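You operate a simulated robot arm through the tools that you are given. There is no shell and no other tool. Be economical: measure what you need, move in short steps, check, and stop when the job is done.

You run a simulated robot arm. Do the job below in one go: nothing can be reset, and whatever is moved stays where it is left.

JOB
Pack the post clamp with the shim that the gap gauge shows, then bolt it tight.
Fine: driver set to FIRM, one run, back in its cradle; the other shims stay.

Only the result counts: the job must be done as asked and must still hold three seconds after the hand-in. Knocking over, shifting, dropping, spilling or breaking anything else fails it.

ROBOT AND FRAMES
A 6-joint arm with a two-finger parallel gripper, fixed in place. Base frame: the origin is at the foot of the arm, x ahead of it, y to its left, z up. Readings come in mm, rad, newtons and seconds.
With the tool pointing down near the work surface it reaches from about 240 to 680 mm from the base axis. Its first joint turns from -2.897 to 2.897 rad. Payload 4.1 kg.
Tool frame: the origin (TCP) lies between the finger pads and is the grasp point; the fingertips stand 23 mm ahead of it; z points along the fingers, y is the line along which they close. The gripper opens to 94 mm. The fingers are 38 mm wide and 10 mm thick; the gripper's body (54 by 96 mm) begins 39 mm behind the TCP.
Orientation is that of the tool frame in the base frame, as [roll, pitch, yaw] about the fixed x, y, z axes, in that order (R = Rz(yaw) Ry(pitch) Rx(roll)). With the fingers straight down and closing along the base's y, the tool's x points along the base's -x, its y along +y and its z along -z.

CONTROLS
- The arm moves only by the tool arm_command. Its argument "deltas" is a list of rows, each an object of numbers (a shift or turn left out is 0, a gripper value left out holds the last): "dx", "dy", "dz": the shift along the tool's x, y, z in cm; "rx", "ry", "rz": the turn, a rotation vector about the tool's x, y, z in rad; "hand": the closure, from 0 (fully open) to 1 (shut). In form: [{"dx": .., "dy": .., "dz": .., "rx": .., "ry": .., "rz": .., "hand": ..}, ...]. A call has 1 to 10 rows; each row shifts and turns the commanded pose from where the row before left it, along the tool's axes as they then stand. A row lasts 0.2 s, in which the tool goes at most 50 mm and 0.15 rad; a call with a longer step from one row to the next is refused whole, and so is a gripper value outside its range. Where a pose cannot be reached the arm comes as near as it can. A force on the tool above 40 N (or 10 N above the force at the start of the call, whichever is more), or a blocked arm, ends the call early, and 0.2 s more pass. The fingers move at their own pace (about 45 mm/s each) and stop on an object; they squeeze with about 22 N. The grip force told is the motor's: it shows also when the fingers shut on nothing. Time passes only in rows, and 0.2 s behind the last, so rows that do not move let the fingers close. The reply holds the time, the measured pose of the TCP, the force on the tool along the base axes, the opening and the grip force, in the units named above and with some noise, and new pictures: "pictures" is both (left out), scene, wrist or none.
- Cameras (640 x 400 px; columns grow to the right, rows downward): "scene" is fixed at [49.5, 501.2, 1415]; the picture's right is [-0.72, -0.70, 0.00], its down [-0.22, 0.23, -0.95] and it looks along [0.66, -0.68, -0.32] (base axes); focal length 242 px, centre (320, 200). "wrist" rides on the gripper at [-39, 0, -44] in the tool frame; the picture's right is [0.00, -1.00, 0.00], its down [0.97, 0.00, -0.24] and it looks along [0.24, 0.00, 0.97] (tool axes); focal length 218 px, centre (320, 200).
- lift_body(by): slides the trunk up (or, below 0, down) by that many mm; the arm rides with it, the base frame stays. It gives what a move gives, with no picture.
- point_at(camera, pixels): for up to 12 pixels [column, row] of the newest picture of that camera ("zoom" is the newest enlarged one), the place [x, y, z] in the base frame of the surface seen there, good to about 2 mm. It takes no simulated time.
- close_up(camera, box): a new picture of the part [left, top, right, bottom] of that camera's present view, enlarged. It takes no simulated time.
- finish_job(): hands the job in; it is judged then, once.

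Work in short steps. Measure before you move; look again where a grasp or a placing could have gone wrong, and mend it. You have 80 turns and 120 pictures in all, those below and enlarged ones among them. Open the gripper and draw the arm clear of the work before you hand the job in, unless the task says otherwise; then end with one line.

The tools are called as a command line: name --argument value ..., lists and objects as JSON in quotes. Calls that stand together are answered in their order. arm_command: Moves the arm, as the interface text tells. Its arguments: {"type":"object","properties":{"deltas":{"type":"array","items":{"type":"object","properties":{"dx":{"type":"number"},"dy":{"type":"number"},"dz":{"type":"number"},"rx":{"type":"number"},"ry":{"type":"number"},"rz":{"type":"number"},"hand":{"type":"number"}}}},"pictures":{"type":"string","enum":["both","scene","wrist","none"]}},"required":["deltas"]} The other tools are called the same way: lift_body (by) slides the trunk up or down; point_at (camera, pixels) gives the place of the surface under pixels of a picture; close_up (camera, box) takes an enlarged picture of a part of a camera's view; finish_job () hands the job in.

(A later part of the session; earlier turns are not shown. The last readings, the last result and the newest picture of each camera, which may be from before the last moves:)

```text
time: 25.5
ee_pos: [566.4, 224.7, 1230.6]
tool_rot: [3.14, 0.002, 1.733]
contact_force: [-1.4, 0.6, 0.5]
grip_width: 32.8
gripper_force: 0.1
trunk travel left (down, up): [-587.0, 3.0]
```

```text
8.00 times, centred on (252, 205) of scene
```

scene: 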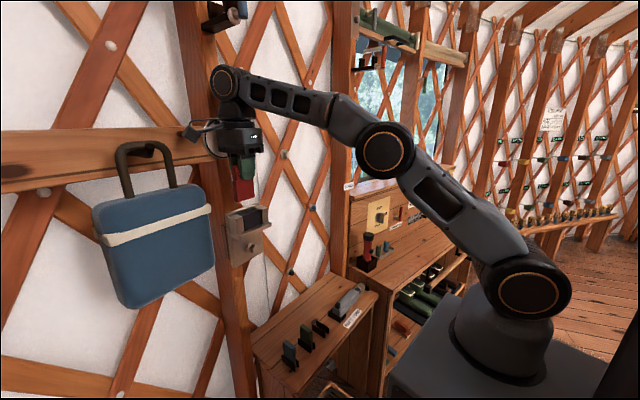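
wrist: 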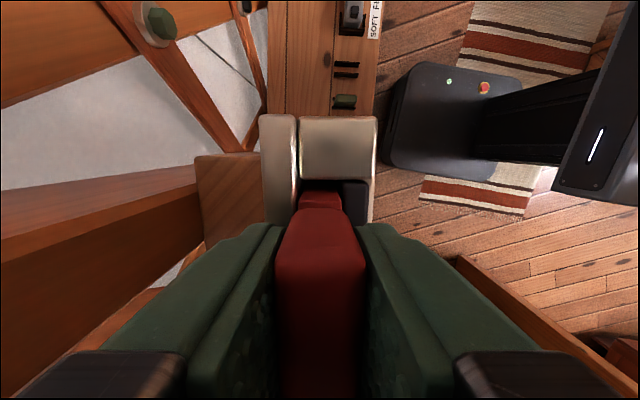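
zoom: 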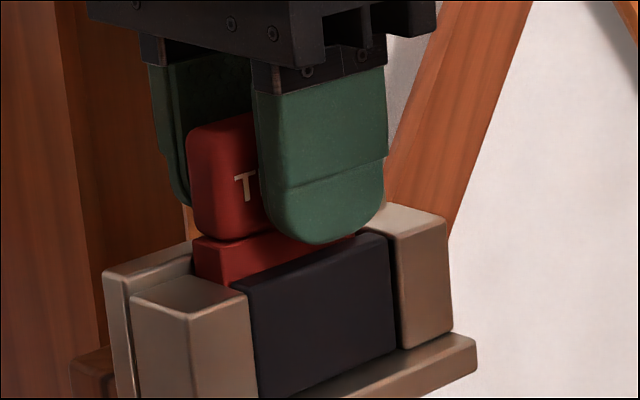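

The shim stands free in the slot. I'll go straight up and back away.

arm_command --deltas '[{"dz": -1}, {"dz": -2}, {"dz": -2.5}, {"dz": -1.5}, {"dy": -4}, {"dy": -4}, {"dy": -4}, {"dy": -3}]' --pictures "both"

close_up --camera "scene" --box '[212, 190, 292, 240]'

```text
time: 27.3
ee_pos: [418.3, 202.0, 1300.5]
tool_rot: [3.135, 0.001, 1.735]
contact_force: [0.5, -0.2, 0.1]
grip_width: 32.7
gripper_force: 0.1
trunk travel left (down, up): [-587.0, 3.0]
```

scene: 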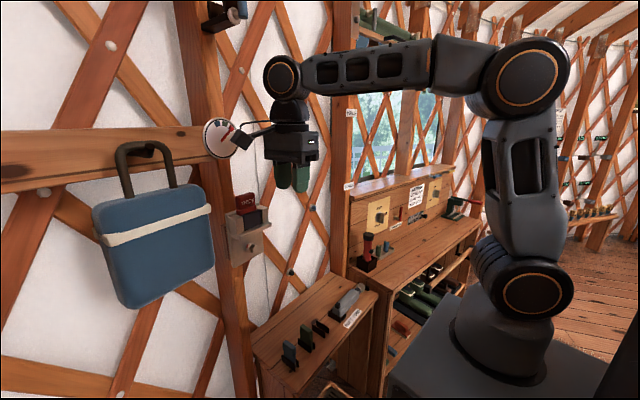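
wrist: 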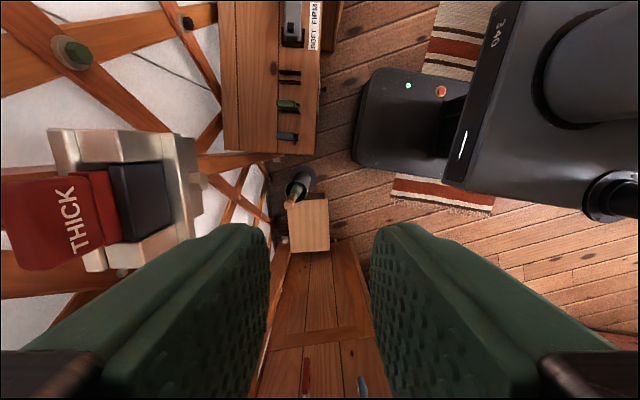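

```text
8.00 times, centred on (252, 215) of scene
```

zoom: 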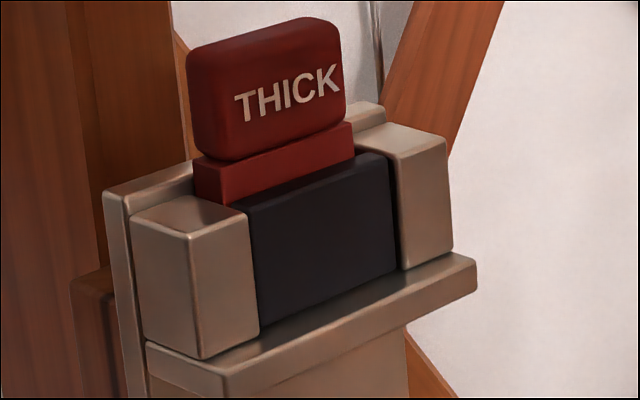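

The shim is standing well in the clamp. Next is the driver, so I'll move back over the shelf and lower the trunk.

arm_command --deltas '[{"dx": -4.5, "hand": 1}, {"dx": -4.5}, {"dx": -4.5}, {"dx": -4.5}, {"dx": -4.5}, {"dx": -4.2, "dy": 0.8, "rz": 0.075}]' --pictures "none"

lift_body --by -400

arm_command --deltas '[{"dz": 3}, {"dz": 3}]' --pictures "wrist"

```text
time: 28.7
ee_pos: [470.9, -61.4, 1299.9]
tool_rot: [3.137, -0.001, 1.658]
contact_force: [0.4, -0.5, 0.3]
grip_width: 0.0
gripper_force: 22.0
trunk travel left (down, up): [-587.0, 3.0]
```

```text
time: 32.5
ee_pos: [470.3, -60.5, 901.4]
tool_rot: [3.138, 0.002, 1.656]
contact_force: [-0.1, 0.3, 0.5]
grip_width: 0.0
gripper_force: 21.8
trunk travel left (down, up): [-187.0, 403.0]
```

```text
time: 33.1
ee_pos: [468.4, -60.7, 841.5]
tool_rot: [3.138, 0.001, 1.658]
contact_force: [0.0, -0.7, -0.1]
grip_width: 0.3
gripper_force: 21.9
trunk travel left (down, up): [-187.0, 403.0]
```

wrist: 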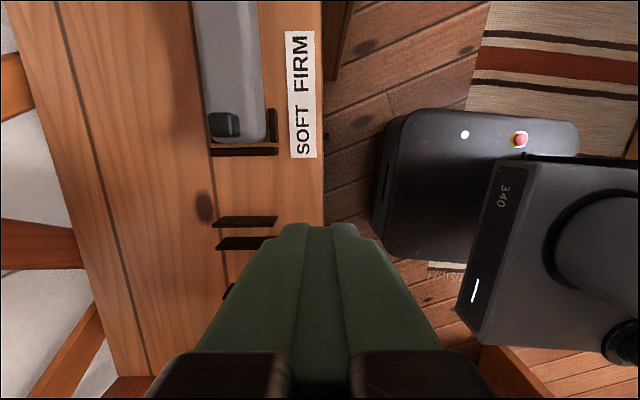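

The fingers are shut. I'll move to just behind the switch (on the +y side), above the driver's tail.

arm_command --deltas '[{"dx": -0.9, "dy": 3.9, "dz": 2}, {"dx": -0.9, "dy": 3.8, "dz": 3}, {"dz": 3}, {}]' --pictures "both"

close_up --camera "scene" --box '[296, 265, 376, 315]'

```text
time: 34.1
ee_pos: [549.0, -74.2, 763.5]
tool_rot: [3.138, 0.001, 1.658]
contact_force: [0.4, -1.1, 0.5]
grip_width: 0.1
gripper_force: 21.8
trunk travel left (down, up): [-187.0, 403.0]
```

scene: 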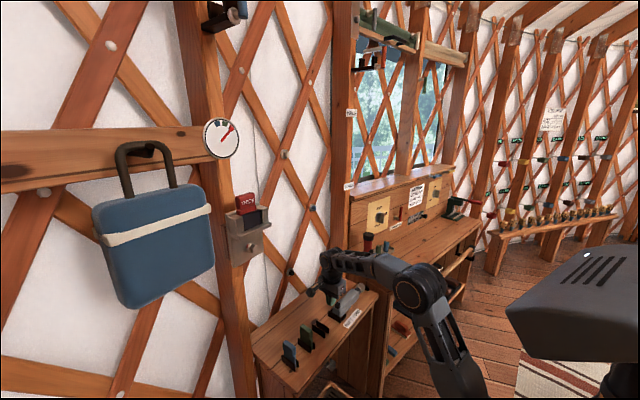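
wrist: 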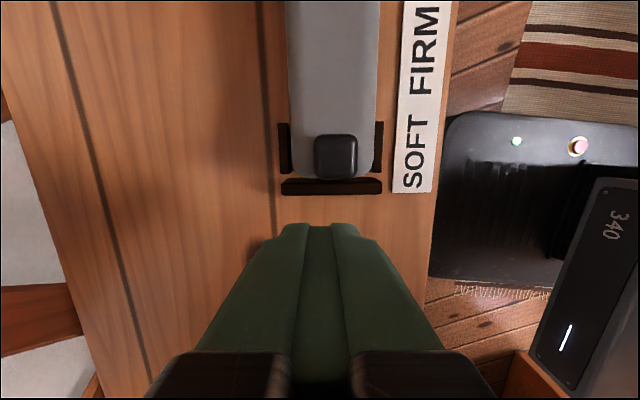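

```text
8.00 times, centred on (336, 290) of scene
```

zoom: 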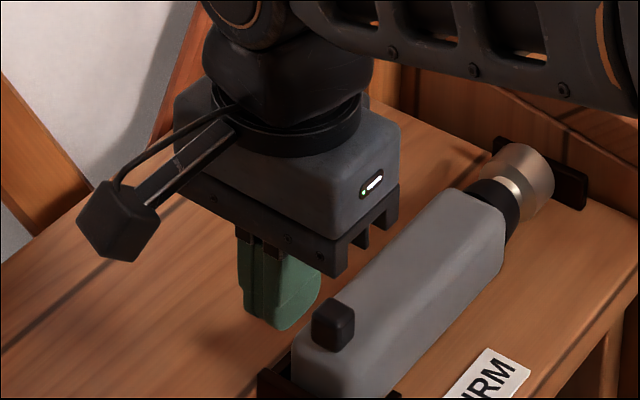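

The switch appears at columns 314–358, slightly to the right of the fingers' line. I'll measure it before pushing.

point_at --camera "wrist" --pixels '[[320, 145], [352, 145], [336, 155], [336, 140], [336, 172], [330, 20], [292, 60], [377, 60], [330, 185], [292, 140], [370, 140]]'

arm_command --deltas '[{"dy": -0.35}, {"dz": 2}, {"dz": 1.2}, {}]' --pictures "both"

close_up --camera "scene" --box '[296, 275, 376, 325]'

```text
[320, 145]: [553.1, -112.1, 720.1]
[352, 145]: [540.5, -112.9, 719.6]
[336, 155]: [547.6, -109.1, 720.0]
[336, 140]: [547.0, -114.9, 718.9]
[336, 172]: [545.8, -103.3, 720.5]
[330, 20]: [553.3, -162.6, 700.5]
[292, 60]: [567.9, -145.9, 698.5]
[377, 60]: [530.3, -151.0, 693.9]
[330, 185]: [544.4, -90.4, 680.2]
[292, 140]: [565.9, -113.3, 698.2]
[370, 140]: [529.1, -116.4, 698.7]
```

```text
time: 35.1
ee_pos: [544.9, -72.5, 729.8]
tool_rot: [3.138, 0.002, 1.657]
contact_force: [0.4, 0.0, 0.8]
grip_width: 0.0
gripper_force: 22.4
trunk travel left (down, up): [-187.0, 403.0]
```

scene: 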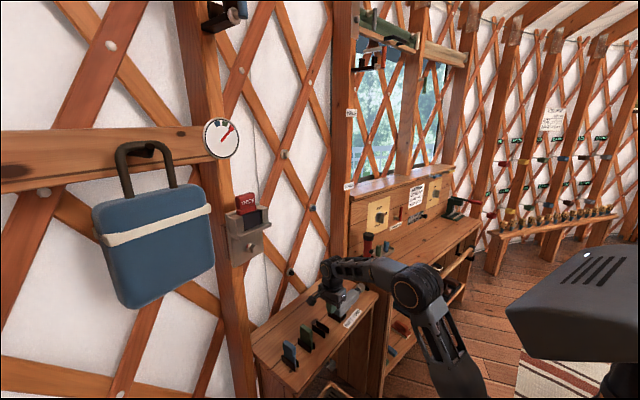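
wrist: 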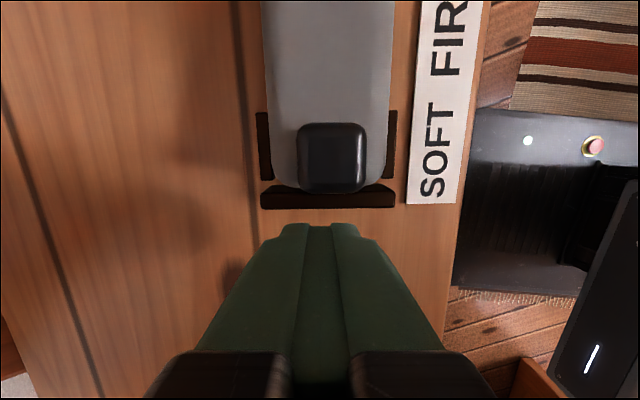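

```text
8.00 times, centred on (336, 300) of scene
```

zoom: 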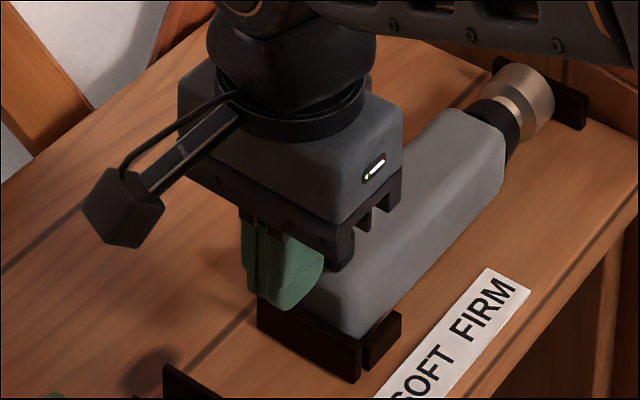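

The tips are behind the switch at z ≈ 707. I'll push along -tool x in small steps and watch the force.

arm_command --deltas '[{"dx": -0.4}, {"dx": -0.4}, {"dx": -0.3}, {"dx": -0.3}, {"dx": -0.3}, {}]' --pictures "wrist"

```text
time: 36.5
ee_pos: [547.1, -90.7, 729.3]
tool_rot: [3.138, 0.001, 1.657]
contact_force: [0.1, 0.7, -0.6]
grip_width: 0.0
gripper_force: 21.7
trunk travel left (down, up): [-187.0, 403.0]
```

wrist: 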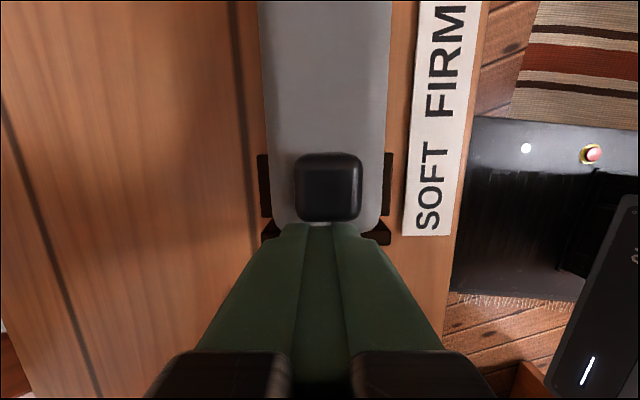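

The tip is just reaching the switch and there is no force yet. I'll continue pushing.

arm_command --deltas '[{"dx": -0.3}, {"dx": -0.3}, {"dx": -0.3}, {"dx": -0.3}, {}]' --pictures "wrist"

point_at --camera "wrist" --pixels '[[328, 180], [328, 200], [290, 100], [370, 100]]'

```text
time: 37.7
ee_pos: [547.1, -100.8, 730.4]
tool_rot: [3.138, 0.002, 1.658]
contact_force: [-1.1, 3.1, 0.1]
grip_width: 0.0
gripper_force: 22.6
trunk travel left (down, up): [-187.0, 403.0]
```

wrist: 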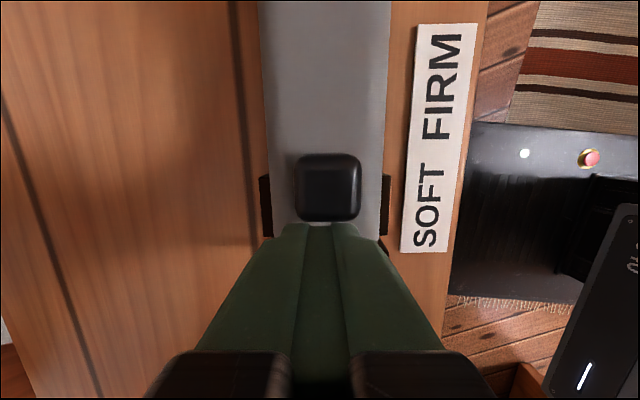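

```text
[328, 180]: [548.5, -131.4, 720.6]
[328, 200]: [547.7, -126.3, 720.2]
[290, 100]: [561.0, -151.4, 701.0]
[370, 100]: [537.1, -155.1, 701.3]
```

The switch now sits near y -129, moved about 21 mm, with 3 N on the tool. I'll keep going to find its stop.

arm_command --deltas '[{"dx": -0.2}, {"dx": -0.2}, {"dx": -0.2}, {}]' --pictures "wrist"

point_at --camera "wrist" --pixels '[[328, 180], [328, 200], [328, 160]]'

```text
time: 38.7
ee_pos: [548.2, -106.2, 728.5]
tool_rot: [3.14, 0.001, 1.657]
contact_force: [0.4, 4.1, -0.2]
grip_width: 0.1
gripper_force: 21.9
trunk travel left (down, up): [-187.0, 403.0]
```

wrist: 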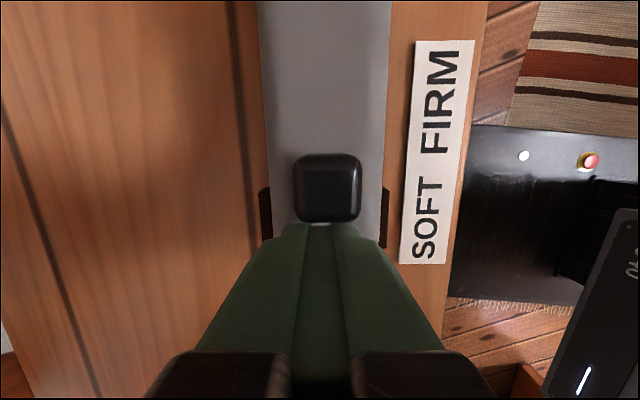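

```text
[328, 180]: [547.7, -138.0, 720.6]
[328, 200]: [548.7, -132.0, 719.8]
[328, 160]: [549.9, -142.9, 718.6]
```

It's still sliding at 4 N. I'll check the label positions and keep going.

point_at --camera "wrist" --pixels '[[427, 220], [438, 105], [425, 260], [444, 50], [265, 240], [385, 243]]'

arm_command --deltas '[{"dx": -0.2}, {"dx": -0.2}, {"dx": -0.2}, {"dx": -0.2}, {}]' --pictures "wrist"

point_at --camera "wrist" --pixels '[[328, 180], [328, 200], [328, 160], [265, 240], [385, 243]]'

```text
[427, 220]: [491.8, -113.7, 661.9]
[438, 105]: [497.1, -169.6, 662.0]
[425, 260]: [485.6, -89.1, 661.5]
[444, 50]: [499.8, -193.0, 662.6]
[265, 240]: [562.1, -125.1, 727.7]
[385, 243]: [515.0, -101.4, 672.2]
```

```text
time: 39.9
ee_pos: [547.8, -114.1, 729.1]
tool_rot: [3.14, 0.002, 1.661]
contact_force: [-3.4, 10.4, 1.5]
grip_width: 0.0
gripper_force: 22.0
trunk travel left (down, up): [-187.0, 403.0]
```

wrist: 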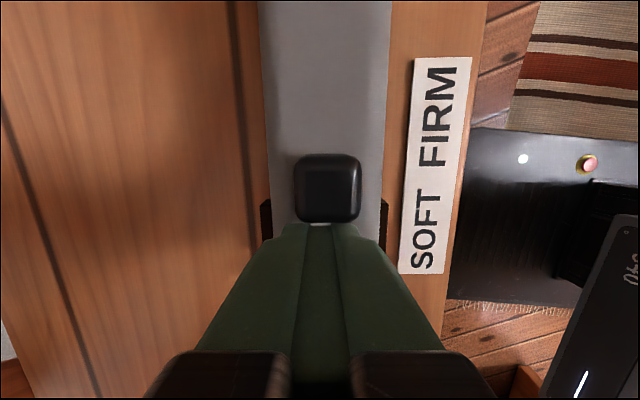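

```text
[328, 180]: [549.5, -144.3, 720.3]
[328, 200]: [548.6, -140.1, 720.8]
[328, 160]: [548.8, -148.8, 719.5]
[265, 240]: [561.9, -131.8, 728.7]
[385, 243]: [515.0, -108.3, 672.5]
```

The force has risen to 10 N. I'll try 4 mm more and check whether the driver itself stays put.

arm_command --deltas '[{"dx": -0.2}, {"dx": -0.1}, {}]' --pictures "wrist"

close_up --camera "scene" --box '[306, 270, 386, 320]'

```text
time: 40.7
ee_pos: [547.6, -116.6, 731.2]
tool_rot: [3.139, 0.003, 1.659]
contact_force: [-4.5, 22.2, 1.7]
grip_width: 0.0
gripper_force: 22.1
trunk travel left (down, up): [-187.0, 403.0]
```

wrist: 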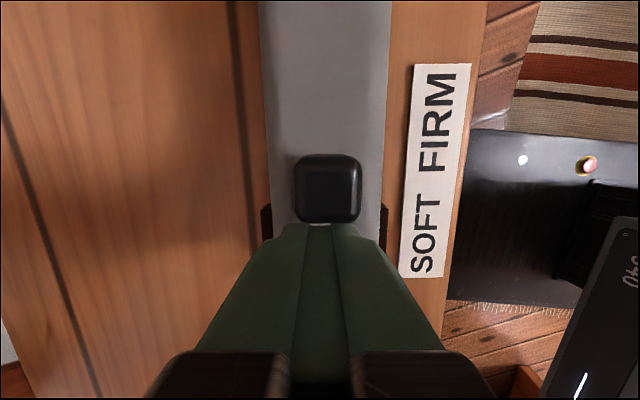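

```text
8.00 times, centred on (346, 295) of scene
```

zoom: 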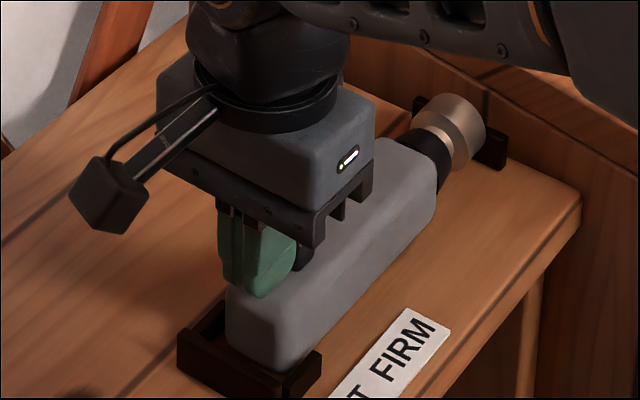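

The force is now 22 N, which suggests a stop. I'll back off, raise and inspect.

arm_command --deltas '[{"dx": 0.4}, {"dx": 0.6}, {"dz": -3}, {"dz": -4}, {"dz": -4, "dx": 2, "dy": -3}, {"dy": -3}]' --pictures "wrist"

close_up --camera "scene" --box '[306, 270, 386, 320]'

```text
refused: row 5 steps farther than a row can; nothing moved
```

```text
8.00 times, centred on (346, 295) of scene
```

zoom: 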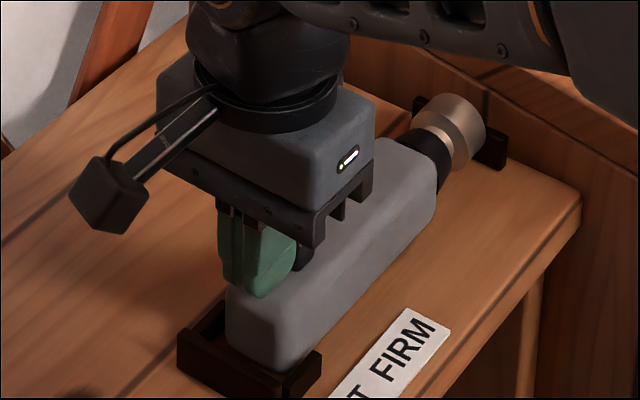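

That call was refused because a step was too long, so I'll retry with shorter ones.

arm_command --deltas '[{"dx": 0.4}, {"dx": 0.6}, {"dz": -3}, {"dz": -4}, {"dz": -4}, {"dy": -3}, {"dy": -4}]' --pictures "wrist"

close_up --camera "scene" --box '[306, 270, 386, 320]'

```text
time: 42.3
ee_pos: [477.9, -115.2, 838.6]
tool_rot: [3.139, 0.002, 1.658]
contact_force: [0.0, -0.3, -0.9]
grip_width: 0.0
gripper_force: 21.7
trunk travel left (down, up): [-187.0, 403.0]
```

wrist: 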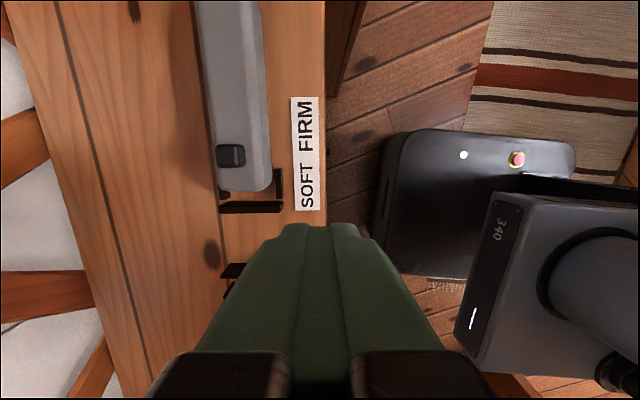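

```text
8.00 times, centred on (346, 295) of scene
```

zoom: 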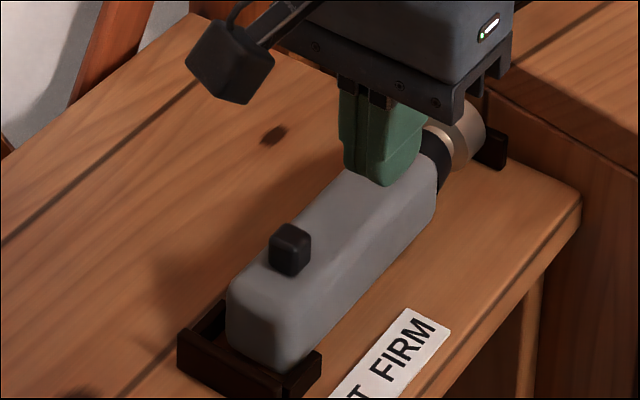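

The switch has moved along the body and the driver has also slid forward in its cradle. I'll measure both.

close_up --camera "wrist" --box '[170, 110, 330, 210]'

point_at --camera "zoom" --pixels '[[240, 180], [240, 150], [240, 220], [250, 280], [260, 310], [240, 385], [340, 300], [290, 250], [320, 250], [300, 180], [430, 260], [260, 320]]'

point_at --camera "scene" --pixels '[[363, 286], [365, 285], [367, 288], [360, 290], [357, 291]]'

```text
4.00 times, centred on (250, 160) of wrist
```

zoom: 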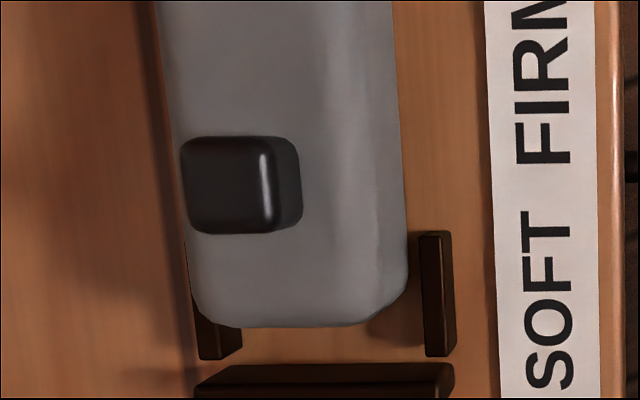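

```text
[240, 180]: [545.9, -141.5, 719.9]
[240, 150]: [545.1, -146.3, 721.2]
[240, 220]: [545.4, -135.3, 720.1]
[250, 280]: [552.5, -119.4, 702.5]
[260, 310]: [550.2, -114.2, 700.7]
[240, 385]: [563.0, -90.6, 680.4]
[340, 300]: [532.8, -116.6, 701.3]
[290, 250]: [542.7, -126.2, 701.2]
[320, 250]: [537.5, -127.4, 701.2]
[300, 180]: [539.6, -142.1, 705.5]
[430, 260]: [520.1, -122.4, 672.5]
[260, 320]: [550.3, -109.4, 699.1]
```

```text
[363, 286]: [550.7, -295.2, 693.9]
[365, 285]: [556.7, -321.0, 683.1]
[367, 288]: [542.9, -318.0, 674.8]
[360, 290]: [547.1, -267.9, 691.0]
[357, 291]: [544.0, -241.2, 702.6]
```

The switch is now about 30 mm ahead of the tail (it was 10 mm) and the stop held against 22 N, so it is at FIRM. Next I'll go above the driver body to grasp it near y -187.

arm_command --deltas '[{"dx": -4, "hand": 0.25}, {"dx": -3.8, "dy": 2}, {"dy": 4.8}, {"dz": 4}, {"dz": 2.5}, {}]' --pictures "wrist"

point_at --camera "wrist" --pixels '[[300, 60], [340, 60], [320, 60], [280, 100], [360, 100], [320, 120], [320, 200], [280, 200], [360, 200], [320, 20]]'

```text
time: 43.7
ee_pos: [552.4, -184.3, 773.8]
tool_rot: [3.137, 0.001, 1.658]
contact_force: [0.2, -0.1, 1.4]
grip_width: 70.3
gripper_force: 0.1
trunk travel left (down, up): [-187.0, 403.0]
```

wrist: 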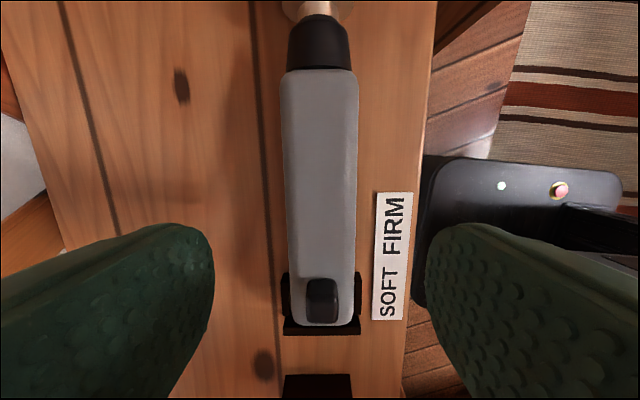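

```text
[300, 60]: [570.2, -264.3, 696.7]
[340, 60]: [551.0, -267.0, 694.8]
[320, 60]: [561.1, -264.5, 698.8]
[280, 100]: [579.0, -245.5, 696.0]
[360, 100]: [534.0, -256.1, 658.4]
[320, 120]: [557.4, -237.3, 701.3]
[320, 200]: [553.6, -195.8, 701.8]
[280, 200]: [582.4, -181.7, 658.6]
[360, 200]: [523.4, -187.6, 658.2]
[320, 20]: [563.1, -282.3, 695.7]
```

The switch seems near the tail in this oblique view, so I'll verify its distance from the tail.

close_up --camera "wrist" --box '[240, 250, 400, 350]'

point_at --camera "wrist" --pixels '[[321, 285], [321, 300], [321, 315], [345, 290], [340, 318], [321, 332], [295, 70], [345, 70], [290, 170], [356, 170], [289, 270], [352, 260]]'

```text
4.00 times, centred on (320, 300) of wrist
```

zoom: 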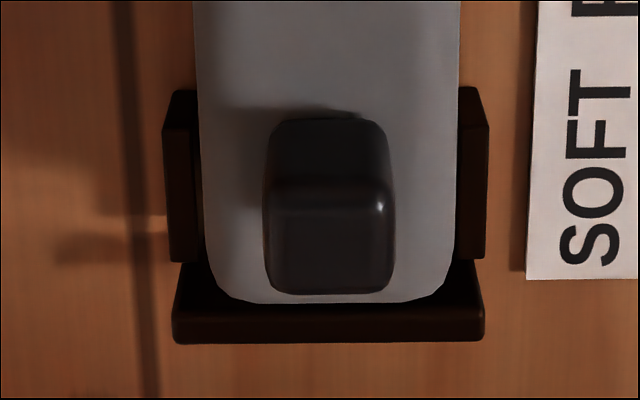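

```text
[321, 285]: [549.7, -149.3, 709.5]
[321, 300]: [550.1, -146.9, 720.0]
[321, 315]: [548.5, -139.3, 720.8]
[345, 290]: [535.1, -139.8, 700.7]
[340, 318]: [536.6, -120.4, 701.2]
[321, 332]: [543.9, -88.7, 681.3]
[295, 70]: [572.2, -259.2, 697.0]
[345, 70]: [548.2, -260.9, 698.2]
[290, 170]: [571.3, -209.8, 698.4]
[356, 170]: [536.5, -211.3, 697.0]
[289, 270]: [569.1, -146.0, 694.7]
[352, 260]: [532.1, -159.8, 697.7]
```

It checks out: the switch is at y -142 with the tail at -110. The body is centred at column 320, so I'll descend and grasp.

arm_command --deltas '[{"dz": 3}, {"dz": 3}, {"dz": 2.3}, {"hand": 1}, {}, {}, {}]' --pictures "wrist"

```text
time: 45.3
ee_pos: [553.4, -185.1, 689.7]
tool_rot: [3.14, 0.0, 1.658]
contact_force: [-5.2, 1.6, -0.9]
grip_width: 42.3
gripper_force: 21.8
trunk travel left (down, up): [-187.0, 403.0]
```

wrist: 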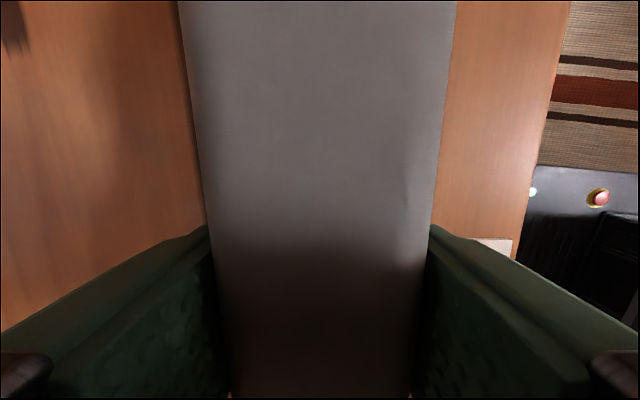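

The driver is gripped at 42 mm. I'll lift it straight up.

arm_command --deltas '[{"dz": -1}, {"dz": -2}, {"dz": -3}, {"dz": -4}, {"dz": -4}, {}]' --pictures "both"

close_up --camera "scene" --box '[296, 230, 392, 290]'

```text
time: 46.7
ee_pos: [550.6, -186.3, 830.6]
tool_rot: [3.139, 0.002, 1.659]
contact_force: [-0.2, 0.7, -5.2]
grip_width: 41.9
gripper_force: 22.6
trunk travel left (down, up): [-187.0, 403.0]
```

scene: 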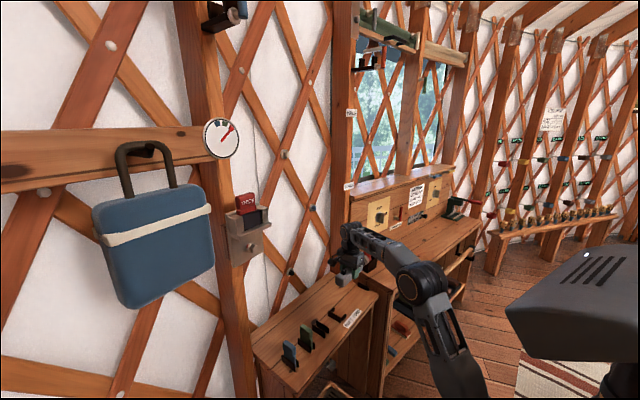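
wrist: 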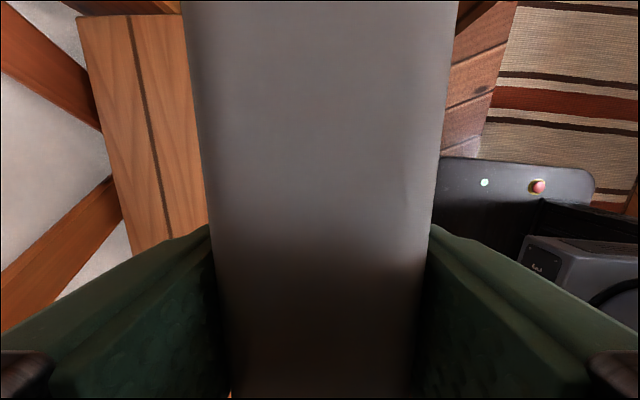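

```text
6.67 times, centred on (344, 260) of scene
```

zoom: 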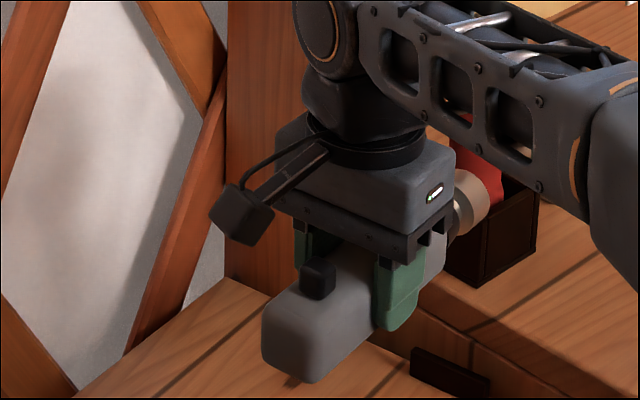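

The driver is held level. I'll pull back from the bench, raise the trunk and then turn the driver toward the bolt.

arm_command --deltas '[{"dx": 2, "dy": -3}, {"dx": 2, "dy": -4}, {"dx": 2, "dy": -4}, {"dx": 2, "dy": -4}, {"dx": 2, "dy": -2}]' --pictures "none"

lift_body --by 275

arm_command --deltas '[{"rz": -0.15}, {"rz": -0.15}, {"rz": -0.15}, {"rz": -0.15}, {"rz": -0.15}, {"rz": -0.15}, {"rz": -0.15}, {"rz": -0.15}, {"rz": -0.15}, {"rz": -0.15}]' --pictures "none"

arm_command --deltas '[{"rz": -0.138}, {}]' --pictures "both"

```text
time: 47.9
ee_pos: [372.6, -100.3, 832.2]
tool_rot: [3.138, 0.0, 1.657]
contact_force: [0.7, -0.3, -6.5]
grip_width: 42.0
gripper_force: 21.4
trunk travel left (down, up): [-187.0, 403.0]
```

```text
time: 50.7
ee_pos: [372.9, -101.3, 1106.0]
tool_rot: [3.139, 0.001, 1.659]
contact_force: [-0.2, -0.3, -4.9]
grip_width: 42.0
gripper_force: 22.4
trunk travel left (down, up): [-462.0, 128.0]
```

```text
time: 52.9
ee_pos: [372.8, -100.6, 1106.7]
tool_rot: [-3.141, 0.004, -3.124]
contact_force: [-0.6, 0.1, -4.4]
grip_width: 42.0
gripper_force: 21.8
trunk travel left (down, up): [-462.0, 128.0]
```

```text
time: 53.5
ee_pos: [373.5, -100.4, 1106.4]
tool_rot: [-3.139, 0.003, -2.986]
contact_force: [-0.1, -0.4, -4.8]
grip_width: 41.7
gripper_force: 21.6
trunk travel left (down, up): [-462.0, 128.0]
```

scene: 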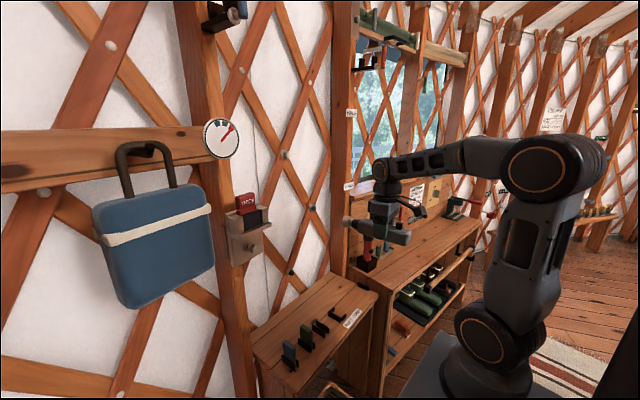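
wrist: 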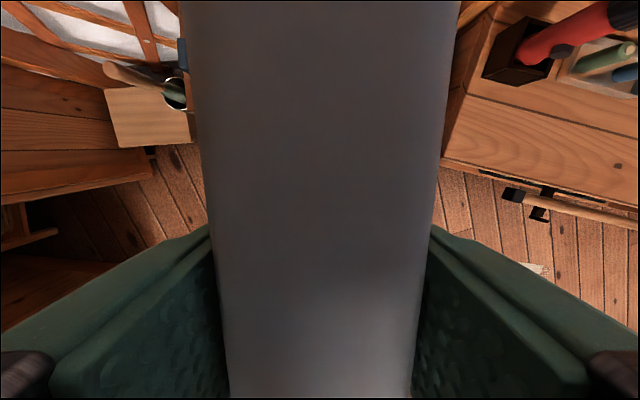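

The driver now points along the bolt axis. I'll move sideways to about 40 mm in front of the bolt.

arm_command --deltas '[{"dx": -0.69, "dy": 4.2}, {"dx": -0.69, "dy": 4.2}, {"dx": -0.69, "dy": 4.2}, {"dx": -0.69, "dy": 4.2}, {"dx": -0.69, "dy": 4.2}, {"dx": -0.69, "dy": 4.2}, {"dx": -0.69, "dy": 4.2}, {}]' --pictures "scene"

close_up --camera "scene" --box '[220, 210, 316, 270]'

```text
time: 55.3
ee_pos: [377.3, 198.7, 1108.0]
tool_rot: [-3.14, 0.005, -2.986]
contact_force: [-0.3, 0.9, -5.6]
grip_width: 41.7
gripper_force: 22.1
trunk travel left (down, up): [-462.0, 128.0]
```

scene: 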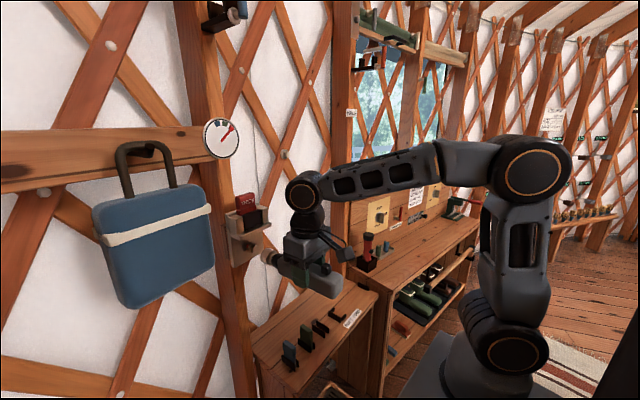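

```text
6.67 times, centred on (268, 240) of scene
```

zoom: 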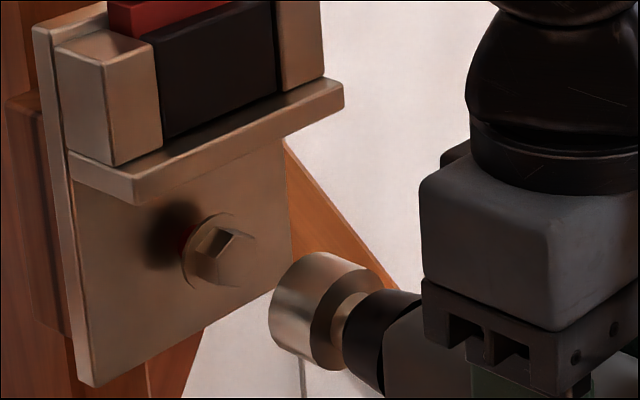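

The socket is near zoom (315,310) and the bolt near (220,250). I'll measure both.

close_up --camera "scene" --box '[240, 235, 288, 265]'

point_at --camera "zoom" --pixels '[[170, 150], [160, 130], [185, 160], [160, 165], [175, 185], [195, 140], [155, 150], [130, 190], [170, 110], [120, 140], [190, 175], [150, 200]]'

point_at --camera "zoom" --pixels '[[330, 170], [380, 180], [290, 260], [265, 250], [270, 310], [275, 200], [320, 200], [330, 250], [360, 300], [300, 340], [450, 260], [420, 170]]'

```text
13.33 times, centred on (264, 250) of scene
```

zoom: 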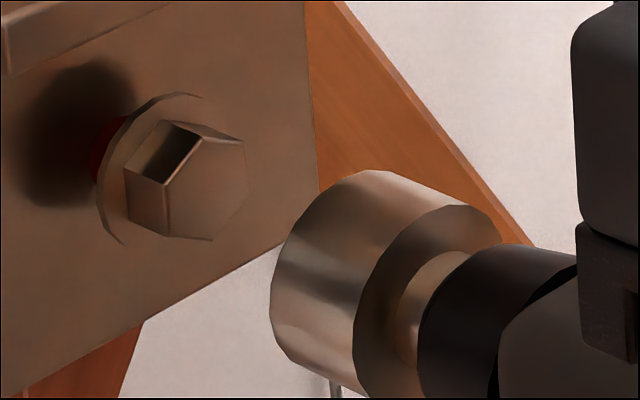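

```text
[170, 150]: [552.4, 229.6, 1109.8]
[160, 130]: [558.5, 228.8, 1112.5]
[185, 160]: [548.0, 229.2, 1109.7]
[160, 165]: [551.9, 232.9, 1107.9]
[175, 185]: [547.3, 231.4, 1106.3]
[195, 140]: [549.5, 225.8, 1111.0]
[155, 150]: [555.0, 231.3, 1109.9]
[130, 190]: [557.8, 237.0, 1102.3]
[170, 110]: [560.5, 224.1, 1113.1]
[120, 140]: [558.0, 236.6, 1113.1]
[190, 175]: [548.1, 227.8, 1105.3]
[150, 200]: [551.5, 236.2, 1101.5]
```

```text
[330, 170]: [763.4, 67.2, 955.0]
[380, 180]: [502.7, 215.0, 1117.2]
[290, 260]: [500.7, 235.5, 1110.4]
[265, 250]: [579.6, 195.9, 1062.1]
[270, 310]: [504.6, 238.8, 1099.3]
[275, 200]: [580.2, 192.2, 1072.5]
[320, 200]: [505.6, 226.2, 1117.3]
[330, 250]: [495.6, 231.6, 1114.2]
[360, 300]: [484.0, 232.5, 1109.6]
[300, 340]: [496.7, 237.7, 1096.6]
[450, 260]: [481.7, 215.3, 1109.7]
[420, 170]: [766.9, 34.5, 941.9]
```

The socket axis should be about 10 mm below the TCP, near z 1097.5. I'll sample the bolt's hex face for its centre.

point_at --camera "zoom" --pixels '[[206, 190], [170, 195], [200, 147], [238, 147], [244, 190], [212, 232], [170, 225], [206, 170], [206, 210], [225, 190], [190, 190]]'

point_at --camera "zoom" --pixels '[[350, 180], [365, 175], [310, 215], [275, 280], [280, 330], [320, 372], [345, 385], [440, 215], [400, 220], [430, 210], [480, 225], [370, 340]]'

```text
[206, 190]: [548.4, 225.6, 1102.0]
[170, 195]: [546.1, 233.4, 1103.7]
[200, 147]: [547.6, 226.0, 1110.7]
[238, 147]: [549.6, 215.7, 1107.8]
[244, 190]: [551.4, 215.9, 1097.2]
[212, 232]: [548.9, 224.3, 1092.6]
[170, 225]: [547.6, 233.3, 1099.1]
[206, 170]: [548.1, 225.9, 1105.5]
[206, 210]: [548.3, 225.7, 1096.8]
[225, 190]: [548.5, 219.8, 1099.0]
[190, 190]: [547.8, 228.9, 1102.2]
```

```text
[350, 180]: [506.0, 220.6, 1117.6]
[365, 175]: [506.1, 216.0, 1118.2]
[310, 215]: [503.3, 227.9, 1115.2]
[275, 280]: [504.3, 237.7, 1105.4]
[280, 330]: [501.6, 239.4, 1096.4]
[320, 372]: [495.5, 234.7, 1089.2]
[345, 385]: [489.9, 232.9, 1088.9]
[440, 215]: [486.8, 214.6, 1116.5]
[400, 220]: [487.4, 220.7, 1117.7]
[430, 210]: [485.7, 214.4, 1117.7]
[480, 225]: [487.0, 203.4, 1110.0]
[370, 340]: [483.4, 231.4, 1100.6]
```

The bolt centre is (548.4, 225, 1101.7), and the socket axis is near z 1098 with its tip at x ≈ 506. I'll raise 3.7 mm, advance 36 mm, then check alignment.

arm_command --deltas '[{"dz": -0.37, "dy": -0.03}, {"dx": -1.8}, {"dx": -1.6}, {}]' --pictures "none"

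close_up --camera "scene" --box '[232, 230, 288, 265]'

```text
time: 56.3
ee_pos: [410.6, 202.9, 1109.1]
tool_rot: [-3.14, 0.004, -2.988]
contact_force: [-0.4, -0.1, -5.8]
grip_width: 41.6
gripper_force: 21.2
trunk travel left (down, up): [-462.0, 128.0]
```

```text
11.43 times, centred on (260, 248) of scene
```

zoom: 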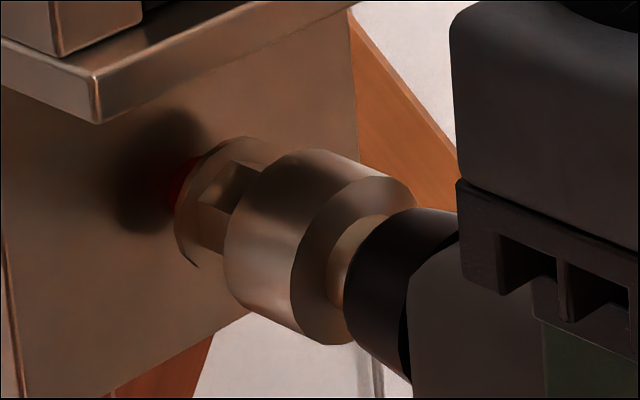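

The reading shows z 1109.1, lower than expected. I'll measure the socket again.

point_at --camera "zoom" --pixels '[[300, 155], [285, 160], [320, 155], [240, 200], [228, 230], [230, 270], [245, 295], [270, 315], [370, 185], [350, 195], [215, 180], [205, 235]]'

arm_command --deltas '[{}]' --pictures "none"

```text
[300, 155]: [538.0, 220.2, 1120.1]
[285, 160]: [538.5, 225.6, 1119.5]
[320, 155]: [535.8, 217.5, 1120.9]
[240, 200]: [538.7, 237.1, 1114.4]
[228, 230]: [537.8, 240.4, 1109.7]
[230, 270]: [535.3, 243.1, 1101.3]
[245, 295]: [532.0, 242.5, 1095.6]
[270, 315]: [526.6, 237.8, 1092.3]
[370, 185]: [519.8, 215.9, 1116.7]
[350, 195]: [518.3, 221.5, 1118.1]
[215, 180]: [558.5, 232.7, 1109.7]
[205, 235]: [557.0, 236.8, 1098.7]
```

```text
time: 56.7
ee_pos: [410.2, 202.1, 1108.8]
tool_rot: [-3.14, 0.004, -2.99]
contact_force: [-0.7, -0.5, -5.6]
grip_width: 42.0
gripper_force: 22.0
trunk travel left (down, up): [-462.0, 128.0]
```

The socket centre is about 1.3 mm low, so I'll raise it slightly and advance in small steps while watching the force.

arm_command --deltas '[{"dz": -0.15, "dy": 0.05}, {"dx": -0.3}, {"dx": -0.3}, {"dx": -0.3}, {}]' --pictures "none"

close_up --camera "scene" --box '[232, 230, 288, 265]'

```text
time: 57.9
ee_pos: [418.6, 203.4, 1111.8]
tool_rot: [-3.14, 0.003, -2.988]
contact_force: [-0.5, 0.4, -5.3]
grip_width: 41.9
gripper_force: 21.2
trunk travel left (down, up): [-462.0, 128.0]
```

```text
11.43 times, centred on (260, 248) of scene
```

zoom: 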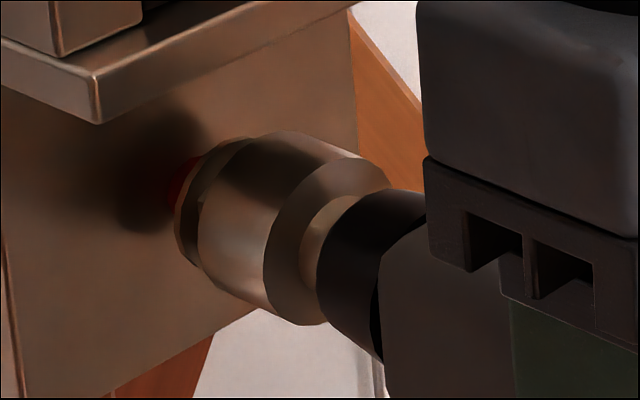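

The socket is going over the hex with no resistance and looks concentric with the flange. I'll continue.

arm_command --deltas '[{"dx": -0.2}, {"dx": -0.2}, {"dx": -0.2}, {}]' --pictures "none"

close_up --camera "scene" --box '[232, 230, 288, 265]'

```text
time: 58.9
ee_pos: [422.7, 205.6, 1111.5]
tool_rot: [-3.139, 0.004, -2.987]
contact_force: [-0.6, -0.2, -6.2]
grip_width: 41.7
gripper_force: 21.6
trunk travel left (down, up): [-462.0, 128.0]
```

```text
11.43 times, centred on (260, 248) of scene
```

zoom: 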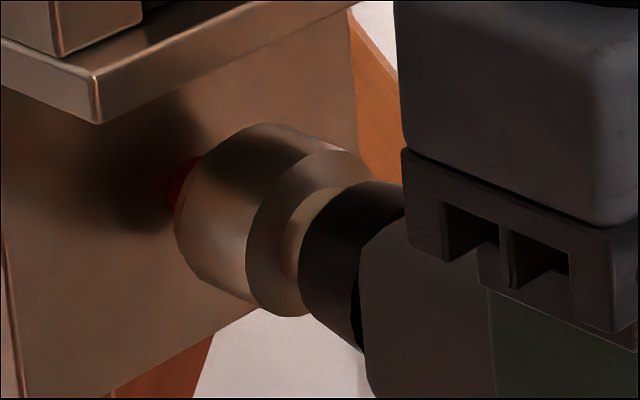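

The socket rim is at the flange. I'll press on gently in 1–2 mm steps.

arm_command --deltas '[{"dx": -0.2}, {"dx": -0.1}, {}, {}]' --pictures "none"

close_up --camera "scene" --box '[216, 190, 296, 265]'

```text
time: 59.9
ee_pos: [426.8, 206.5, 1111.5]
tool_rot: [-3.14, -0.001, -2.987]
contact_force: [-1.6, -0.1, -6.6]
grip_width: 42.0
gripper_force: 22.0
trunk travel left (down, up): [-462.0, 128.0]
```

```text
5.33 times, centred on (256, 228) of scene
```

zoom: 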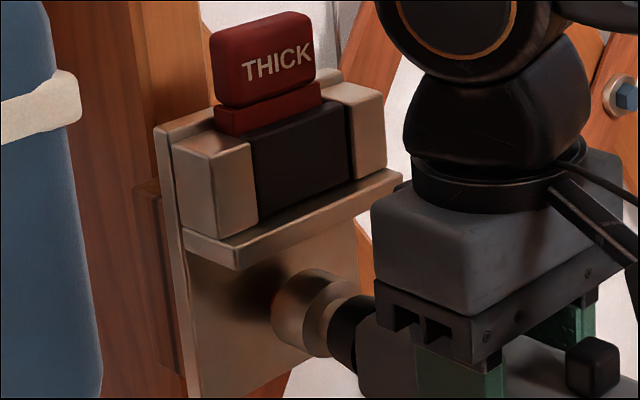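

Still almost no force, so I'll press a little further.

arm_command --deltas '[{"dx": -0.1}, {"dx": -0.1}, {}, {}]' --pictures "none"

close_up --camera "scene" --box '[216, 190, 296, 265]'

```text
time: 60.9
ee_pos: [428.8, 205.8, 1109.8]
tool_rot: [-3.141, 0.004, -2.989]
contact_force: [-0.7, -0.3, -5.4]
grip_width: 42.0
gripper_force: 22.1
trunk travel left (down, up): [-462.0, 128.0]
```

```text
5.33 times, centred on (256, 228) of scene
```

zoom: 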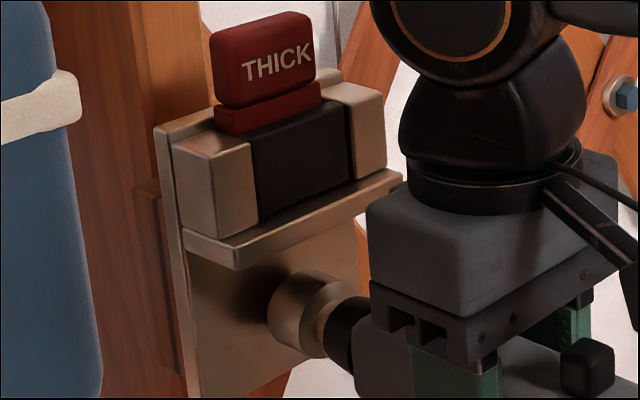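

The tip is near x 557 and the flange at about 559. I'll keep pressing in small steps.

arm_command --deltas '[{"dx": -0.1}, {"dx": -0.1}, {"dx": -0.1}, {}, {}]' --pictures "none"

close_up --camera "scene" --box '[216, 200, 288, 265]'

```text
time: 62.1
ee_pos: [433.2, 206.2, 1111.9]
tool_rot: [-3.14, 0.003, -2.987]
contact_force: [-0.1, 0.4, -5.6]
grip_width: 41.8
gripper_force: 21.9
trunk travel left (down, up): [-462.0, 128.0]
```

```text
6.15 times, centred on (252, 232) of scene
```

zoom: 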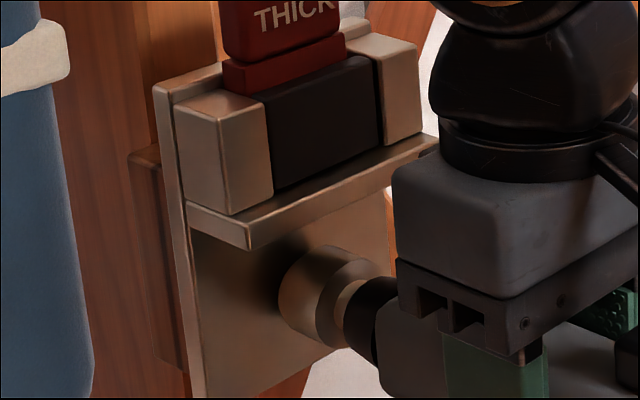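

The socket has covered the flange and there is still no force. I'll continue pressing and watch.

arm_command --deltas '[{"dx": -0.1}, {"dx": -0.1}, {"dx": -0.1}, {}, {}]' --pictures "none"

close_up --camera "scene" --box '[216, 200, 288, 265]'

```text
time: 63.3
ee_pos: [434.3, 206.8, 1111.9]
tool_rot: [-3.138, 0.003, -2.988]
contact_force: [0.5, -0.1, -5.5]
grip_width: 41.6
gripper_force: 21.9
trunk travel left (down, up): [-462.0, 128.0]
```

```text
6.15 times, centred on (252, 232) of scene
```

zoom: 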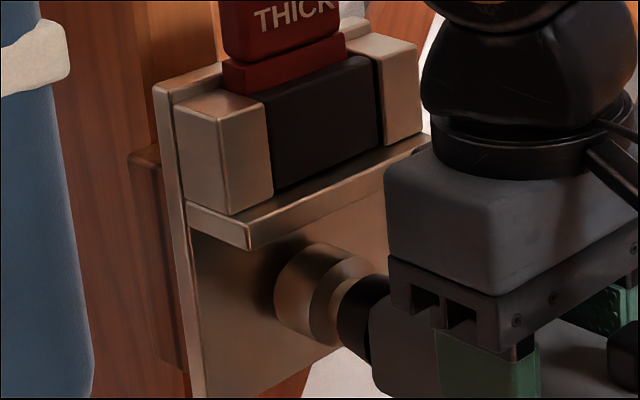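

There's still no resistance. The plate is about 10 mm ahead of the rim, so I'll continue slowly.

arm_command --deltas '[{"dx": -0.1}, {"dx": -0.1}, {"dx": -0.1}, {}, {}]' --pictures "none"

arm_command --deltas '[{"dx": -0.1}, {"dx": -0.1}, {}, {}]' --pictures "none"

close_up --camera "scene" --box '[216, 200, 288, 265]'

```text
time: 64.5
ee_pos: [439.0, 207.6, 1111.0]
tool_rot: [-3.139, 0.004, -2.989]
contact_force: [-1.2, 0.8, -6.1]
grip_width: 42.2
gripper_force: 22.5
trunk travel left (down, up): [-462.0, 128.0]
```

```text
time: 65.5
ee_pos: [438.4, 207.3, 1111.6]
tool_rot: [-3.138, 0.002, -2.988]
contact_force: [-11.7, -1.1, -4.9]
grip_width: 42.0
gripper_force: 21.5
trunk travel left (down, up): [-462.0, 128.0]
```

```text
6.15 times, centred on (252, 232) of scene
```

zoom: 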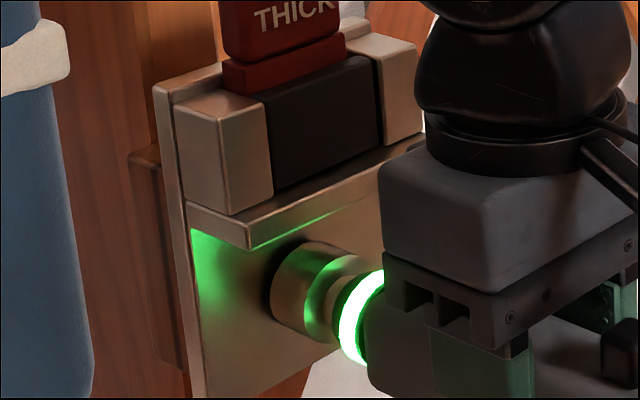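

There is now 11.7 N of contact and the driver's ring is glowing green, so it is running. I'll hold still and let the run finish.

arm_command --deltas '[{}, {}, {}, {}, {}]' --pictures "none"

close_up --camera "scene" --box '[216, 200, 288, 265]'

```text
time: 66.7
ee_pos: [439.1, 207.9, 1110.7]
tool_rot: [-3.14, 0.005, -2.986]
contact_force: [-13.5, -0.4, -7.0]
grip_width: 41.9
gripper_force: 21.6
trunk travel left (down, up): [-462.0, 128.0]
```

```text
6.15 times, centred on (252, 232) of scene
```

zoom: 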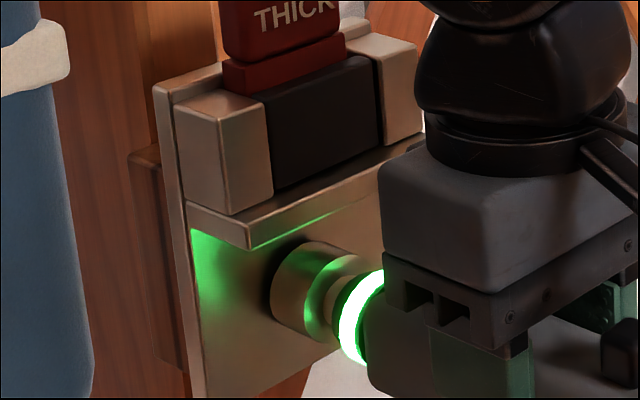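

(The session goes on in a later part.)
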